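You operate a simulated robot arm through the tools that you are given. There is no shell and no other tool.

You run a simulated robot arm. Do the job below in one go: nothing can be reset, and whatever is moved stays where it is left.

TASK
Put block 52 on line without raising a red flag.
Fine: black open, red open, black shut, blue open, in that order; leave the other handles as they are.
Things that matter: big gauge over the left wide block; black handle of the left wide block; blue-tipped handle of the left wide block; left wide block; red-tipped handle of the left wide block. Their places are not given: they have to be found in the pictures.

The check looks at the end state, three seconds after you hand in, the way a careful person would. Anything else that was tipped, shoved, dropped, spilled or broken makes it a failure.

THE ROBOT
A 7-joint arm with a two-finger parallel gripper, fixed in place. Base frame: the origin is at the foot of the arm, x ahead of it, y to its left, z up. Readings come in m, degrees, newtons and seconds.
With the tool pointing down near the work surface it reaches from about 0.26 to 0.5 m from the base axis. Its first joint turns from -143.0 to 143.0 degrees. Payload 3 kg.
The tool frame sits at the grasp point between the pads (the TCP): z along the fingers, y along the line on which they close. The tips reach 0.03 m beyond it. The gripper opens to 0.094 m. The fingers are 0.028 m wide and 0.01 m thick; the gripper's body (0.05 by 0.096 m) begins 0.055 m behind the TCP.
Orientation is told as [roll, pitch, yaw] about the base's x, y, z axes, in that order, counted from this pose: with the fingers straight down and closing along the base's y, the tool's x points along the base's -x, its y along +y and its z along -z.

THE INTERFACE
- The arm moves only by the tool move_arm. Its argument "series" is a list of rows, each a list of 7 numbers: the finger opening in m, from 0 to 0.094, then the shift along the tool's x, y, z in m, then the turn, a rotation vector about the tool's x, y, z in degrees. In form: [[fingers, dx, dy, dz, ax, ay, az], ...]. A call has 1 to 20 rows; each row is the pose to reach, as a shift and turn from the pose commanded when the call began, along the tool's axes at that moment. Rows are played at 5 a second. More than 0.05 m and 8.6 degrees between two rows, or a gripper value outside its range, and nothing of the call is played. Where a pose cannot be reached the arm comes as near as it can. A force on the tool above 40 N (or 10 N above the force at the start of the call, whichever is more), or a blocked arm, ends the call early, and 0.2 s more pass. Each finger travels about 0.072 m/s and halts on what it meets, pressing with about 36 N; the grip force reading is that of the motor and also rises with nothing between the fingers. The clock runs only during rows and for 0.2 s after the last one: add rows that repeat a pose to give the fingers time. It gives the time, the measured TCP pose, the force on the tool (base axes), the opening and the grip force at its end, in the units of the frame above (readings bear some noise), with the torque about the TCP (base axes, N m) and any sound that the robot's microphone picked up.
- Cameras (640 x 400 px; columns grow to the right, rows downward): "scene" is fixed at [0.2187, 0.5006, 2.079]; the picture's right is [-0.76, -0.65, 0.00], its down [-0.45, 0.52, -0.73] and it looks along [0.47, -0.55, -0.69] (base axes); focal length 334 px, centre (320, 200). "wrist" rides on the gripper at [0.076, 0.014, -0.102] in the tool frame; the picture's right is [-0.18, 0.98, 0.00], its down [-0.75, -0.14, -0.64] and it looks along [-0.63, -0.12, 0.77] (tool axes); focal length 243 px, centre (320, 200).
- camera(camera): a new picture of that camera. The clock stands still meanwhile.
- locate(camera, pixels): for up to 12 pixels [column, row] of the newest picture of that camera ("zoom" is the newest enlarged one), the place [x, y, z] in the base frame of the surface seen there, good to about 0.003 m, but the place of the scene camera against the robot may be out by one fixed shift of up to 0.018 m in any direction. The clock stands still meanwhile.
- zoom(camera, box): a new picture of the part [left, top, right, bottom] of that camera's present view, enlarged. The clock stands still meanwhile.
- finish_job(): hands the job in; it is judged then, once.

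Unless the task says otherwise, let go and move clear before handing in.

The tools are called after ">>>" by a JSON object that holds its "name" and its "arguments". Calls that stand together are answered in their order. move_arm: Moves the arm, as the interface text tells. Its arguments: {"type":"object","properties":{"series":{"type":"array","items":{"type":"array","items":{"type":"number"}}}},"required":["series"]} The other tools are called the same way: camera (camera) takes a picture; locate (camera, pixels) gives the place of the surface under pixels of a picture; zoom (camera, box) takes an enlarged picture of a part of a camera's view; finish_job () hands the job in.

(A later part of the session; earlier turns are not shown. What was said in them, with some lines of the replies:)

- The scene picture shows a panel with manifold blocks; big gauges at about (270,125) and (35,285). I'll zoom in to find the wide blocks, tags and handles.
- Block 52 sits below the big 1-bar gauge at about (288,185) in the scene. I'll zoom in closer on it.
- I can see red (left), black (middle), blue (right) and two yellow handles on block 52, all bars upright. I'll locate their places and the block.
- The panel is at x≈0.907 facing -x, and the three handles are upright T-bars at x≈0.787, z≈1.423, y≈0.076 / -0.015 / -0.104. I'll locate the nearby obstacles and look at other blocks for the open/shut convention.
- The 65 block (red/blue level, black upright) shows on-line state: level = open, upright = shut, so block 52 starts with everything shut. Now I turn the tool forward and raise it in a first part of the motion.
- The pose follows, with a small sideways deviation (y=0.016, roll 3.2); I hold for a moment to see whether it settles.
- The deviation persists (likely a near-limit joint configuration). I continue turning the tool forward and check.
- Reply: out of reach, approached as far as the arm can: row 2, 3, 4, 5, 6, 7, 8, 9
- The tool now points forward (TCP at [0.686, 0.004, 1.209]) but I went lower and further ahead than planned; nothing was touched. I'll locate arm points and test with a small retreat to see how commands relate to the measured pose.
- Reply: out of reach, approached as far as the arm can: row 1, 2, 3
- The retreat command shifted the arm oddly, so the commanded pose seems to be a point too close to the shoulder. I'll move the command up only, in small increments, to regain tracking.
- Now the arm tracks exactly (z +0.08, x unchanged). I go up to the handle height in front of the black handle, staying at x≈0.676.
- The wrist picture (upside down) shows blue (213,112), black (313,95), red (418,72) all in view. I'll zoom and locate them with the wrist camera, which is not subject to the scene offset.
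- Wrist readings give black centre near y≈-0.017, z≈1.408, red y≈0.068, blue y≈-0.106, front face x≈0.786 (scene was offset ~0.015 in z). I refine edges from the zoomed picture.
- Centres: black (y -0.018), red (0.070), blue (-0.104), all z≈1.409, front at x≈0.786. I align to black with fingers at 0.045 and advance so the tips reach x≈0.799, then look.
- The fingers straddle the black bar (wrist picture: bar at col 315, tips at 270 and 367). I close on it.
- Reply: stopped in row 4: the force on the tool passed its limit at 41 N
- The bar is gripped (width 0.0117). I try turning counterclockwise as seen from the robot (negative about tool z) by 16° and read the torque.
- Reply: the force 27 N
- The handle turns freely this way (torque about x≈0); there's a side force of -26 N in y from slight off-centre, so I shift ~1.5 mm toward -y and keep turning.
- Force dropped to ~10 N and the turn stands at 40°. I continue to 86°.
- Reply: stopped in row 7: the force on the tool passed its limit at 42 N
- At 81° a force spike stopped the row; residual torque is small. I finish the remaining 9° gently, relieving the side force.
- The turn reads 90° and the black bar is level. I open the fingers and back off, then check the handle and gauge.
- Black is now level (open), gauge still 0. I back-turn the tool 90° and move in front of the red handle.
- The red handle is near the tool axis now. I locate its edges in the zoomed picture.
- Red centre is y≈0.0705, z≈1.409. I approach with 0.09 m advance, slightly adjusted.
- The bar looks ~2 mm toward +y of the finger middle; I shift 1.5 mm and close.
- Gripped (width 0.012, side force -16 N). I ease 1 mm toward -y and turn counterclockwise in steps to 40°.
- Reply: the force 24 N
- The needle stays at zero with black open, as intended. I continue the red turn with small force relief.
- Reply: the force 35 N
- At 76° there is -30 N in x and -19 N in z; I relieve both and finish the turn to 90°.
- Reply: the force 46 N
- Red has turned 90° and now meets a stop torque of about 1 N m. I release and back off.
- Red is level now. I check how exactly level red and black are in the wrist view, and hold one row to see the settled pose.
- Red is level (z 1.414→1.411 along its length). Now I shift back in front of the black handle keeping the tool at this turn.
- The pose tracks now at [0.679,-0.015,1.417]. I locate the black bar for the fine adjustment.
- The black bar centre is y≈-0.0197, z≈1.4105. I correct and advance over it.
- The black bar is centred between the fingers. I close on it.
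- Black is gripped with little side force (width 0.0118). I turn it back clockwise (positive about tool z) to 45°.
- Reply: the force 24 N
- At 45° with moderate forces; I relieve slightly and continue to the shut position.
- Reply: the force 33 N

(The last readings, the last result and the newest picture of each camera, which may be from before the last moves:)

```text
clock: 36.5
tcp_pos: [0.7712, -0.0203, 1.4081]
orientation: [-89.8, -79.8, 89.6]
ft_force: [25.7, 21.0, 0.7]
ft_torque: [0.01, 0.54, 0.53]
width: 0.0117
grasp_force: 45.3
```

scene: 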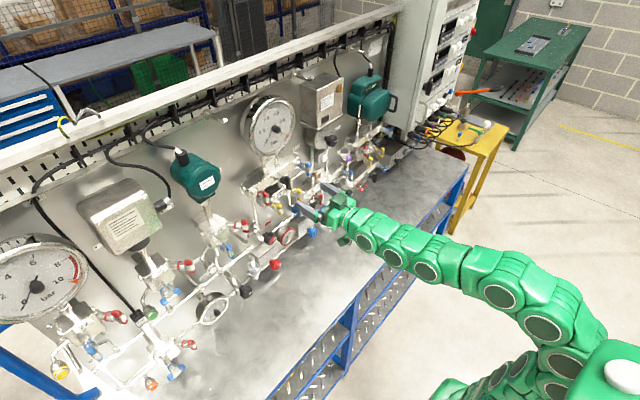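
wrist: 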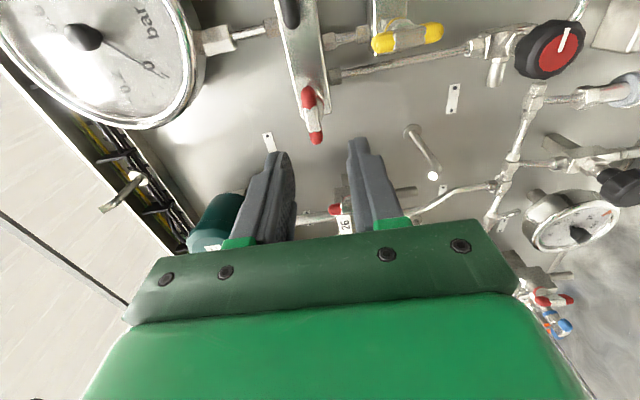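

10° remain; I relieve x and y and finish the shut turn.

>>> {"name": "move_arm", "arguments": {"series": [[0.0, -0.0001, 0.0007, 0.0005, 0, 0, 0], [0.0, -0.0001, 0.0007, 0.0005, 0, 0, 4], [0.0, -0.0001, 0.0007, 0.0005, 0, 0, 8], [0.0, -0.0001, 0.0007, 0.0005, 0, 0, 10.5], [0.0, -0.0001, 0.0007, 0.0005, 0, 0, 10.5]]}}

>>> {"name": "zoom", "arguments": {"camera": "scene", "box": [236, 90, 326, 220]}}

```text
clock: 37.6
tcp_pos: [0.77, -0.0206, 1.4091]
orientation: [87.0, -89.8, -87.2]
ft_force: [2.0, 17.4, -5.8]
ft_torque: [-1.01, 0.3, 0.76]
width: 0.0117
grasp_force: 44.9
```

```text
3.08 times, centred on (281, 155) of scene
```

zoom: 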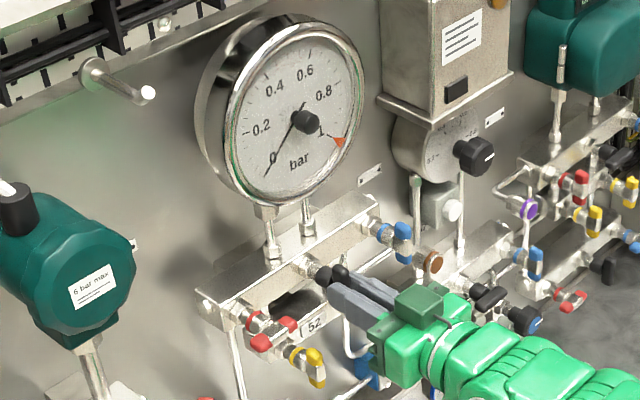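

Black is back upright against its stop (torque -1 N m). I release, back off, and check it.

>>> {"name": "move_arm", "arguments": {"series": [[0.02, 0, 0, 0, 0, 0, 0], [0.035, 0, 0, 0, 0, 0, 0], [0.035, 0, 0, 0, 0, 0, 0], [0.035, 0, 0, -0.03, 0, 0, 0], [0.035, 0, 0, -0.07, 0, 0, 0], [0.035, 0, 0, -0.09, 0, 0, 0], [0.035, 0, 0, -0.09, 0, 0, 0]]}}

>>> {"name": "zoom", "arguments": {"camera": "wrist", "box": [180, 20, 450, 150]}}

>>> {"name": "locate", "arguments": {"camera": "zoom", "pixels": [[302, 155], [311, 220], [320, 288], [65, 206], [104, 325], [84, 270]]}}

>>> {"name": "zoom", "arguments": {"camera": "scene", "box": [236, 90, 326, 220]}}

```text
clock: 39.2
tcp_pos: [0.6807, -0.019, 1.4096]
orientation: [95.4, -89.6, -95.5]
ft_force: [1.2, -0.4, 0.1]
ft_torque: [-0.03, -0.02, -0.03]
width: 0.035
grasp_force: 0.1
```

```text
2.37 times, centred on (315, 85) of wrist
```

zoom: 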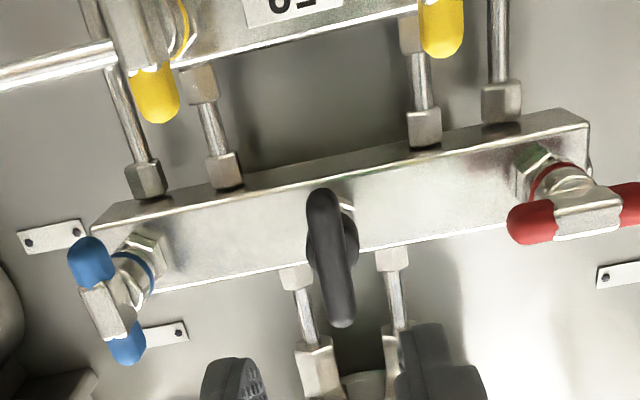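

```text
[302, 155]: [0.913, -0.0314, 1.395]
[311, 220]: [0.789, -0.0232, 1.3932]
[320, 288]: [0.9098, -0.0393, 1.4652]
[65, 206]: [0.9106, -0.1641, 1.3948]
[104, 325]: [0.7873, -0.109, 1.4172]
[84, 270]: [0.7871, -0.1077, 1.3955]
```

```text
3.08 times, centred on (281, 155) of scene
```

zoom: 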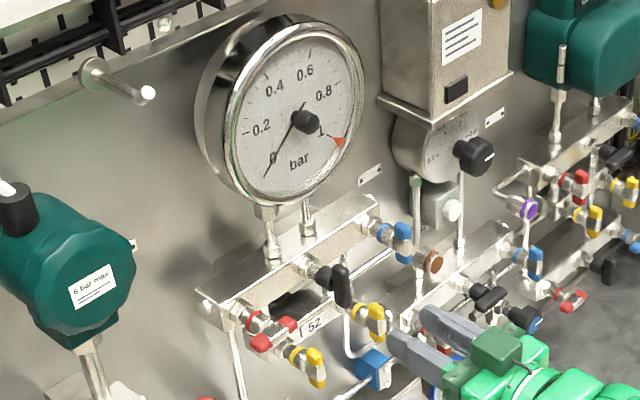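

Black is upright, red level. Next I move in front of the blue handle (y≈-0.1075) and locate nearby items such as the black knob at right.

>>> {"name": "move_arm", "arguments": {"series": [[0.035, 0, -0.03, 0, 0, 0, 0], [0.035, 0, -0.06, 0, 0, 0, 0], [0.035, 0, -0.088, 0, 0, 0, 0], [0.035, 0, -0.088, 0, 0, 0, 0]]}}

>>> {"name": "zoom", "arguments": {"camera": "wrist", "box": [200, 20, 440, 170]}}

>>> {"name": "camera", "arguments": {"camera": "scene"}}

>>> {"name": "locate", "arguments": {"camera": "scene", "pixels": [[334, 139], [325, 90], [343, 157], [308, 177]]}}

```text
clock: 40.2
tcp_pos: [0.6805, -0.1087, 1.409]
orientation: [93.9, -89.7, -94.1]
ft_force: [-0.1, 0.7, -0.7]
ft_torque: [-0.01, -0.02, 0.01]
width: 0.0348
grasp_force: 0.0
```

```text
2.67 times, centred on (320, 95) of wrist
```

zoom: 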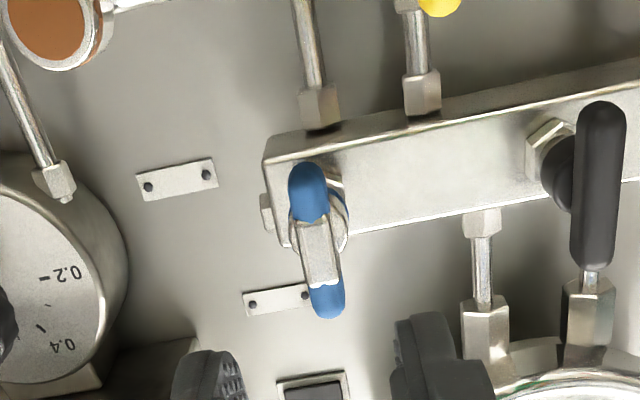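

```text
taken
```

scene: 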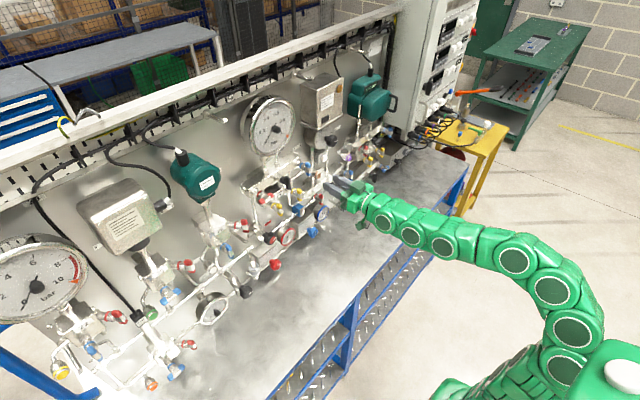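

```text
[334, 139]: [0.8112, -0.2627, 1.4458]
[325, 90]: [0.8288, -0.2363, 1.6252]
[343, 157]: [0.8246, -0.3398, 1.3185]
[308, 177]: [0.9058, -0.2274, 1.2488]
```

Nothing nearby protrudes past x≈0.80. I locate the blue bar edges.

>>> {"name": "locate", "arguments": {"camera": "zoom", "pixels": [[308, 168], [329, 313], [317, 250], [302, 250], [333, 250], [308, 195], [292, 195], [324, 195], [327, 298], [312, 298], [341, 298]]}}

```text
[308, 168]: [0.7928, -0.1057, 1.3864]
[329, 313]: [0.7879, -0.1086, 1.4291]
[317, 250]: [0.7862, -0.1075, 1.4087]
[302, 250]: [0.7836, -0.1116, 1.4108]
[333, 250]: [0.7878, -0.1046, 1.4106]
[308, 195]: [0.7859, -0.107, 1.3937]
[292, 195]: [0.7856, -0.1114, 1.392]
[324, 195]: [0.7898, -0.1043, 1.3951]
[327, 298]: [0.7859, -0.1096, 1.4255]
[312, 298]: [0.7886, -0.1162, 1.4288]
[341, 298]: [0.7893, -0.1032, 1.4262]
```

Blue centre is y≈-0.108, z≈1.409, matching the tool axis. I advance and then close.

>>> {"name": "move_arm", "arguments": {"series": [[0.035, 0, 0, 0.03, 0, 0, 0], [0.035, 0, 0, 0.06, 0, 0, 0], [0.035, 0, 0, 0.08, 0, 0, 0], [0.035, 0, 0, 0.09, 0, 0, 0], [0.035, 0, 0, 0.09, 0, 0, 0]]}}

>>> {"name": "zoom", "arguments": {"camera": "wrist", "box": [220, 90, 420, 250]}}

```text
clock: 41.5
tcp_pos: [0.7703, -0.108, 1.41]
orientation: [98.7, -89.8, -98.9]
ft_force: [-0.3, 0.6, -0.2]
ft_torque: [-0.02, 0.0, -0.03]
width: 0.0347
grasp_force: 0.1
```

```text
2.50 times, centred on (320, 170) of wrist
```

zoom: 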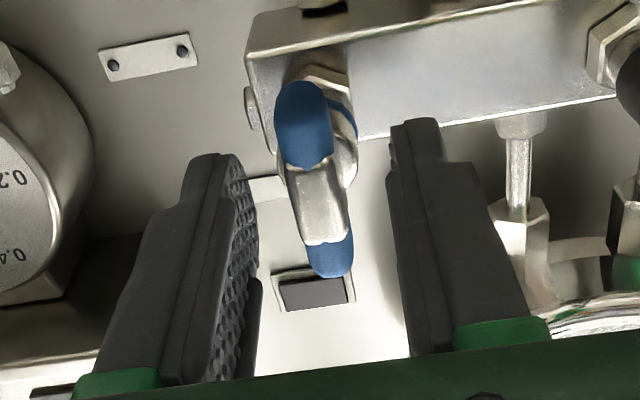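

The bar is nearly centred (col ~318 between tips). I close with a 0.7 mm correction.

>>> {"name": "move_arm", "arguments": {"series": [[0.028, 0, -0.0007, 0, 0, 0, 0], [0.02, 0, -0.0007, 0, 0, 0, 0], [0.014, 0, -0.0007, 0, 0, 0, 0], [0.008, 0, -0.0007, 0, 0, 0, 0], [0.0, 0, -0.0007, 0, 0, 0, 0], [0.0, 0, -0.0007, 0, 0, 0, 0]]}}

```text
clock: 42.9
tcp_pos: [0.7699, -0.1097, 1.409]
orientation: [97.6, -89.7, -97.8]
ft_force: [-0.6, -6.5, -1.0]
ft_torque: [-1.15, -0.05, 0.3]
width: 0.012
grasp_force: 44.9
```

Blue is gripped with small side force. I turn it counterclockwise in steps and watch the gauge.

>>> {"name": "move_arm", "arguments": {"series": [[0.0, 0, -0.0003, 0, 0, 0, -5], [0.0, 0, -0.0003, 0, 0, 0, -11], [0.0, 0, -0.0003, 0, 0, 0, -17], [0.0, 0, -0.0003, 0, 0, 0, -23], [0.0, 0, -0.0003, 0, 0, 0, -29], [0.0, 0, -0.0003, 0, 0, 0, -35], [0.0, 0, -0.0003, 0, 0, 0, -40], [0.0, 0, -0.0003, 0, 0, 0, -40]]}}

>>> {"name": "zoom", "arguments": {"camera": "scene", "box": [236, 90, 326, 220]}}

```text
clock: 44.6
tcp_pos: [0.7708, -0.1108, 1.4097]
orientation: [-90.2, -50.2, 89.9]
ft_force: [7.9, -6.2, -1.0]
ft_torque: [-0.01, 0.38, -0.02]
width: 0.0118
grasp_force: 44.8
stopped in row 8: the force on the tool passed its limit at 40 N (the readings are from after the stop); the commanded pose is now the measured one
```

```text
3.08 times, centred on (281, 155) of scene
```

zoom: 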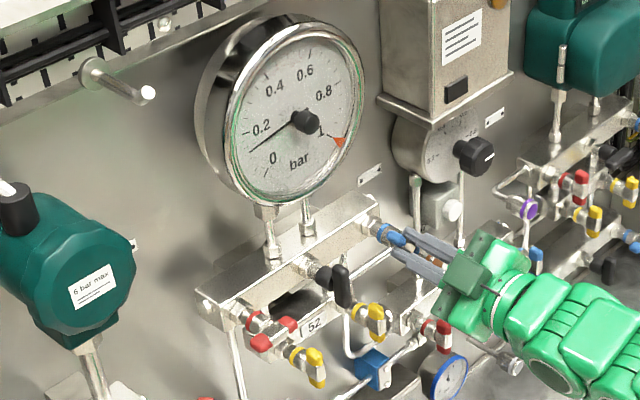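

Forces are low after the stop, and the needle has risen to about 0.15 bar as the blue valve opens. I continue turning.

>>> {"name": "move_arm", "arguments": {"series": [[0.0, 0, 0, 0, 0, 0, -5], [0.0, 0, 0, 0, 0, 0, -11], [0.0, 0, 0, 0, 0, 0, -17], [0.0, 0, 0, 0, 0, 0, -23], [0.0, 0, 0, 0, 0, 0, -29], [0.0, 0, 0, 0, 0, 0, -35], [0.0, 0, 0, 0, 0, 0, -35]]}}

>>> {"name": "zoom", "arguments": {"camera": "scene", "box": [236, 90, 326, 220]}}

```text
clock: 46.2
tcp_pos: [0.7693, -0.1106, 1.4091]
orientation: [-90.2, -15.2, 89.7]
ft_force: [3.1, -11.0, 6.4]
ft_torque: [-0.06, 0.18, -0.46]
width: 0.0117
grasp_force: 45.6
```

```text
3.08 times, centred on (281, 155) of scene
```

zoom: 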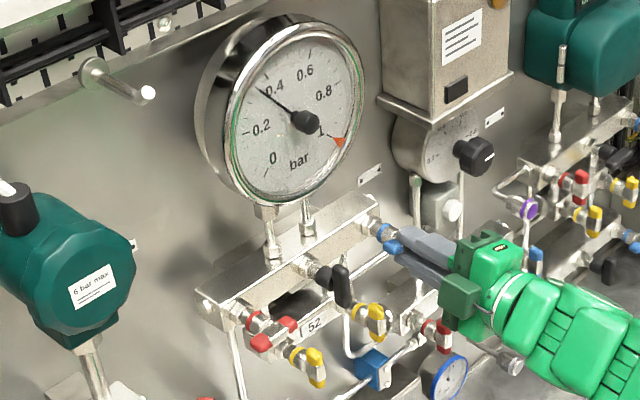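

The needle reads about 0.36 bar and blue is at 75°. I finish the last 15°.

>>> {"name": "move_arm", "arguments": {"series": [[0.0, 0, 0, 0, 0, 0, -5], [0.0, 0, 0, 0, 0, 0, -10], [0.0, 0, 0, 0, 0, 0, -13], [0.0, 0, 0, 0, 0, 0, -15.5], [0.0, 0, 0, 0, 0, 0, -15.5]]}}

>>> {"name": "zoom", "arguments": {"camera": "scene", "box": [236, 90, 326, 220]}}

```text
clock: 47.6
tcp_pos: [0.7695, -0.1102, 1.4104]
orientation: [-90.2, 0.0, 89.7]
ft_force: [0.1, -3.3, -0.5]
ft_torque: [0.87, 0.43, 0.44]
width: 0.0118
grasp_force: 45.1
stopped in row 5: the force on the tool passed its limit at 40 N (the readings are from after the stop); the commanded pose is now the measured one
```

```text
3.08 times, centred on (281, 155) of scene
```

zoom: 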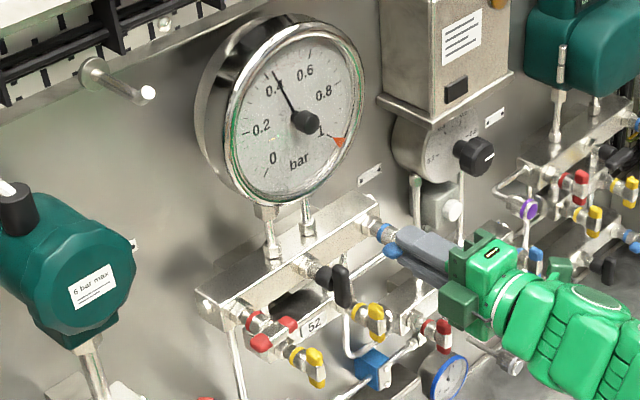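

Blue is at 90° (level, against the stop) and the gauge is at about 0.45 bar. I release and back well away.

>>> {"name": "move_arm", "arguments": {"series": [[0.02, 0, 0, 0, 0, 0, 0], [0.035, 0, 0, 0, 0, 0, 0], [0.035, 0, 0, 0, 0, 0, 0], [0.035, 0, 0, -0.03, 0, 0, 0], [0.035, 0, 0, -0.07, 0, 0, 0], [0.035, 0, 0, -0.1, 0, 0, 0], [0.035, 0, 0, -0.12, 0, 0, 0], [0.035, 0, 0, -0.12, 0, 0, 0]]}}

>>> {"name": "camera", "arguments": {"camera": "wrist"}}

>>> {"name": "zoom", "arguments": {"camera": "scene", "box": [236, 90, 326, 220]}}

>>> {"name": "zoom", "arguments": {"camera": "scene", "box": [256, 160, 316, 220]}}

>>> {"name": "camera", "arguments": {"camera": "scene"}}

```text
clock: 49.4
tcp_pos: [0.6485, -0.1092, 1.4089]
orientation: [-90.2, 0.2, 89.7]
ft_force: [0.1, 0.6, -0.9]
ft_torque: [-0.01, -0.02, 0.01]
width: 0.0352
grasp_force: 0.0
```

```text
taken
```

wrist: 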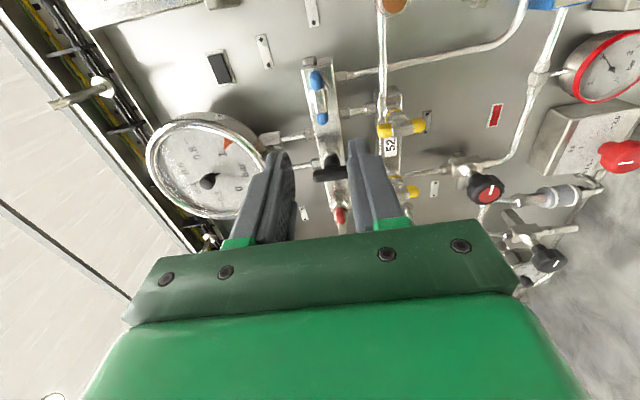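

```text
3.08 times, centred on (281, 155) of scene
```

zoom: 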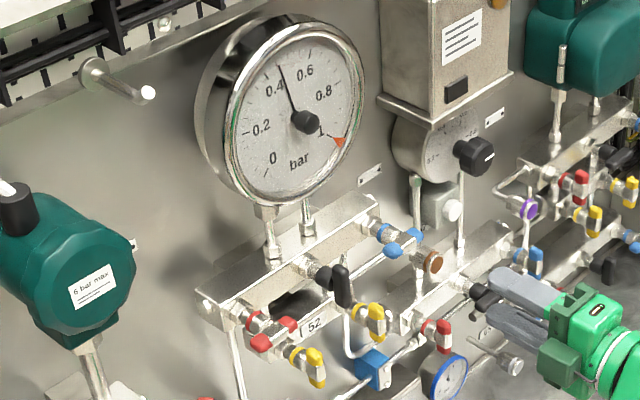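

```text
6.67 times, centred on (286, 190) of scene
```

zoom: 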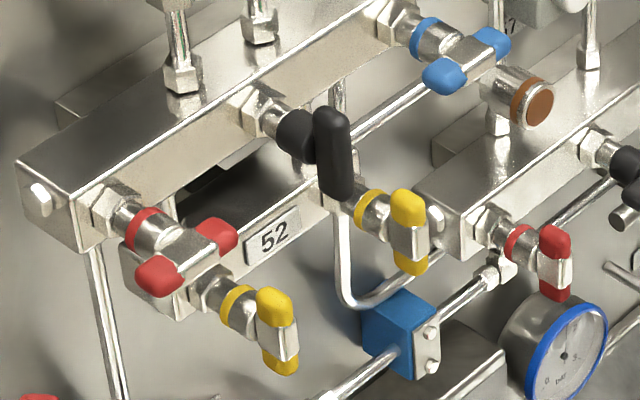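

```text
taken
```

scene: 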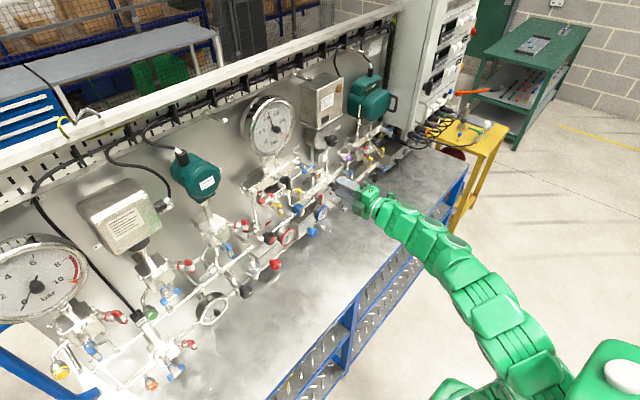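

Red and blue are level, black and yellows upright, and the gauge is near 0.48 bar. I wait a couple of seconds to see it settle.

>>> {"name": "move_arm", "arguments": {"series": [[0.035, 0, 0, -0.01, 0, 0, 0], [0.035, 0, 0, -0.02, 0, 0, 0], [0.035, 0, 0, -0.02, 0, 0, 0], [0.035, 0, 0, -0.02, 0, 0, 0], [0.035, 0, 0, -0.02, 0, 0, 0], [0.035, 0, 0, -0.02, 0, 0, 0], [0.035, 0, 0, -0.02, 0, 0, 0], [0.035, 0, 0, -0.02, 0, 0, 0], [0.035, 0, 0, -0.02, 0, 0, 0], [0.035, 0, 0, -0.02, 0, 0, 0], [0.035, 0, 0, -0.02, 0, 0, 0], [0.035, 0, 0, -0.02, 0, 0, 0]]}}

>>> {"name": "zoom", "arguments": {"camera": "scene", "box": [236, 90, 326, 220]}}

>>> {"name": "zoom", "arguments": {"camera": "wrist", "box": [250, 30, 450, 240]}}

```text
clock: 52.0
tcp_pos: [0.6299, -0.11, 1.4097]
orientation: [-90.1, 0.2, 89.8]
ft_force: [1.2, 0.0, 1.1]
ft_torque: [-0.01, -0.03, 0.01]
width: 0.0352
grasp_force: 0.0
```

```text
3.08 times, centred on (281, 155) of scene
```

zoom: 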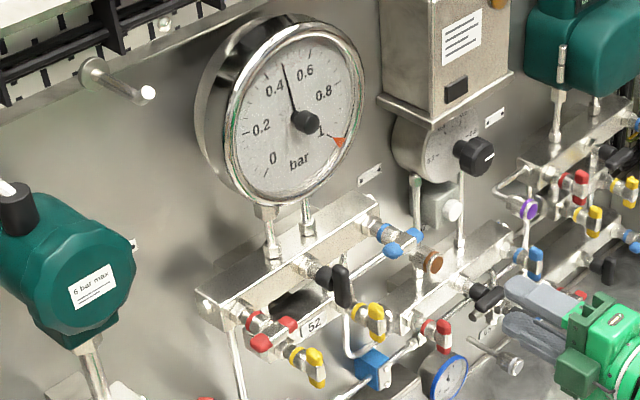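

```text
1.90 times, centred on (350, 135) of wrist
```

zoom: 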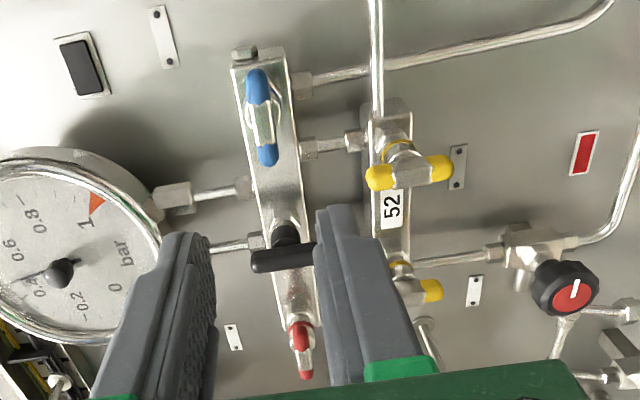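

The gauge has settled at about 0.5 bar. Red and blue are level (open), black is upright (shut), both yellows are untouched, and the arm is clear, so I hand in.

>>> {"name": "finish_job", "arguments": {}}

```text
The job is handed in.
```

Block 52 is on line and the job is handed in. I worked the handles in the order you gave: black open, red open, black shut, blue open.

- **Handles:** red and blue ended level (open), and black is upright (shut) against its stop. I did not touch either yellow handle or any other block. I took level as open and upright as shut from how the handles sit on block 65.
- **Gauge:** the needle stayed at zero until blue began to open, then climbed and settled at about 0.5 bar. That is well short of the orange marker at 1 bar.
- **Red flag:** I saw no red flag come up in the pictures. The small red plate below the block looked the same at the end as at the start.
- **Force stops:** the force limit (40 N) cut a move short four times while I was gripping or turning black and blue. Readings fell back after each stop, and all the turns finished at 90°.
- **Early arm move:** before reaching the panel I sent one arm move to a point it could not reach, so it stopped lower and further forward than planned. It touched nothing.

The fingers are open, and the arm is backed off about 0.14 m from where it gripped the blue handle.
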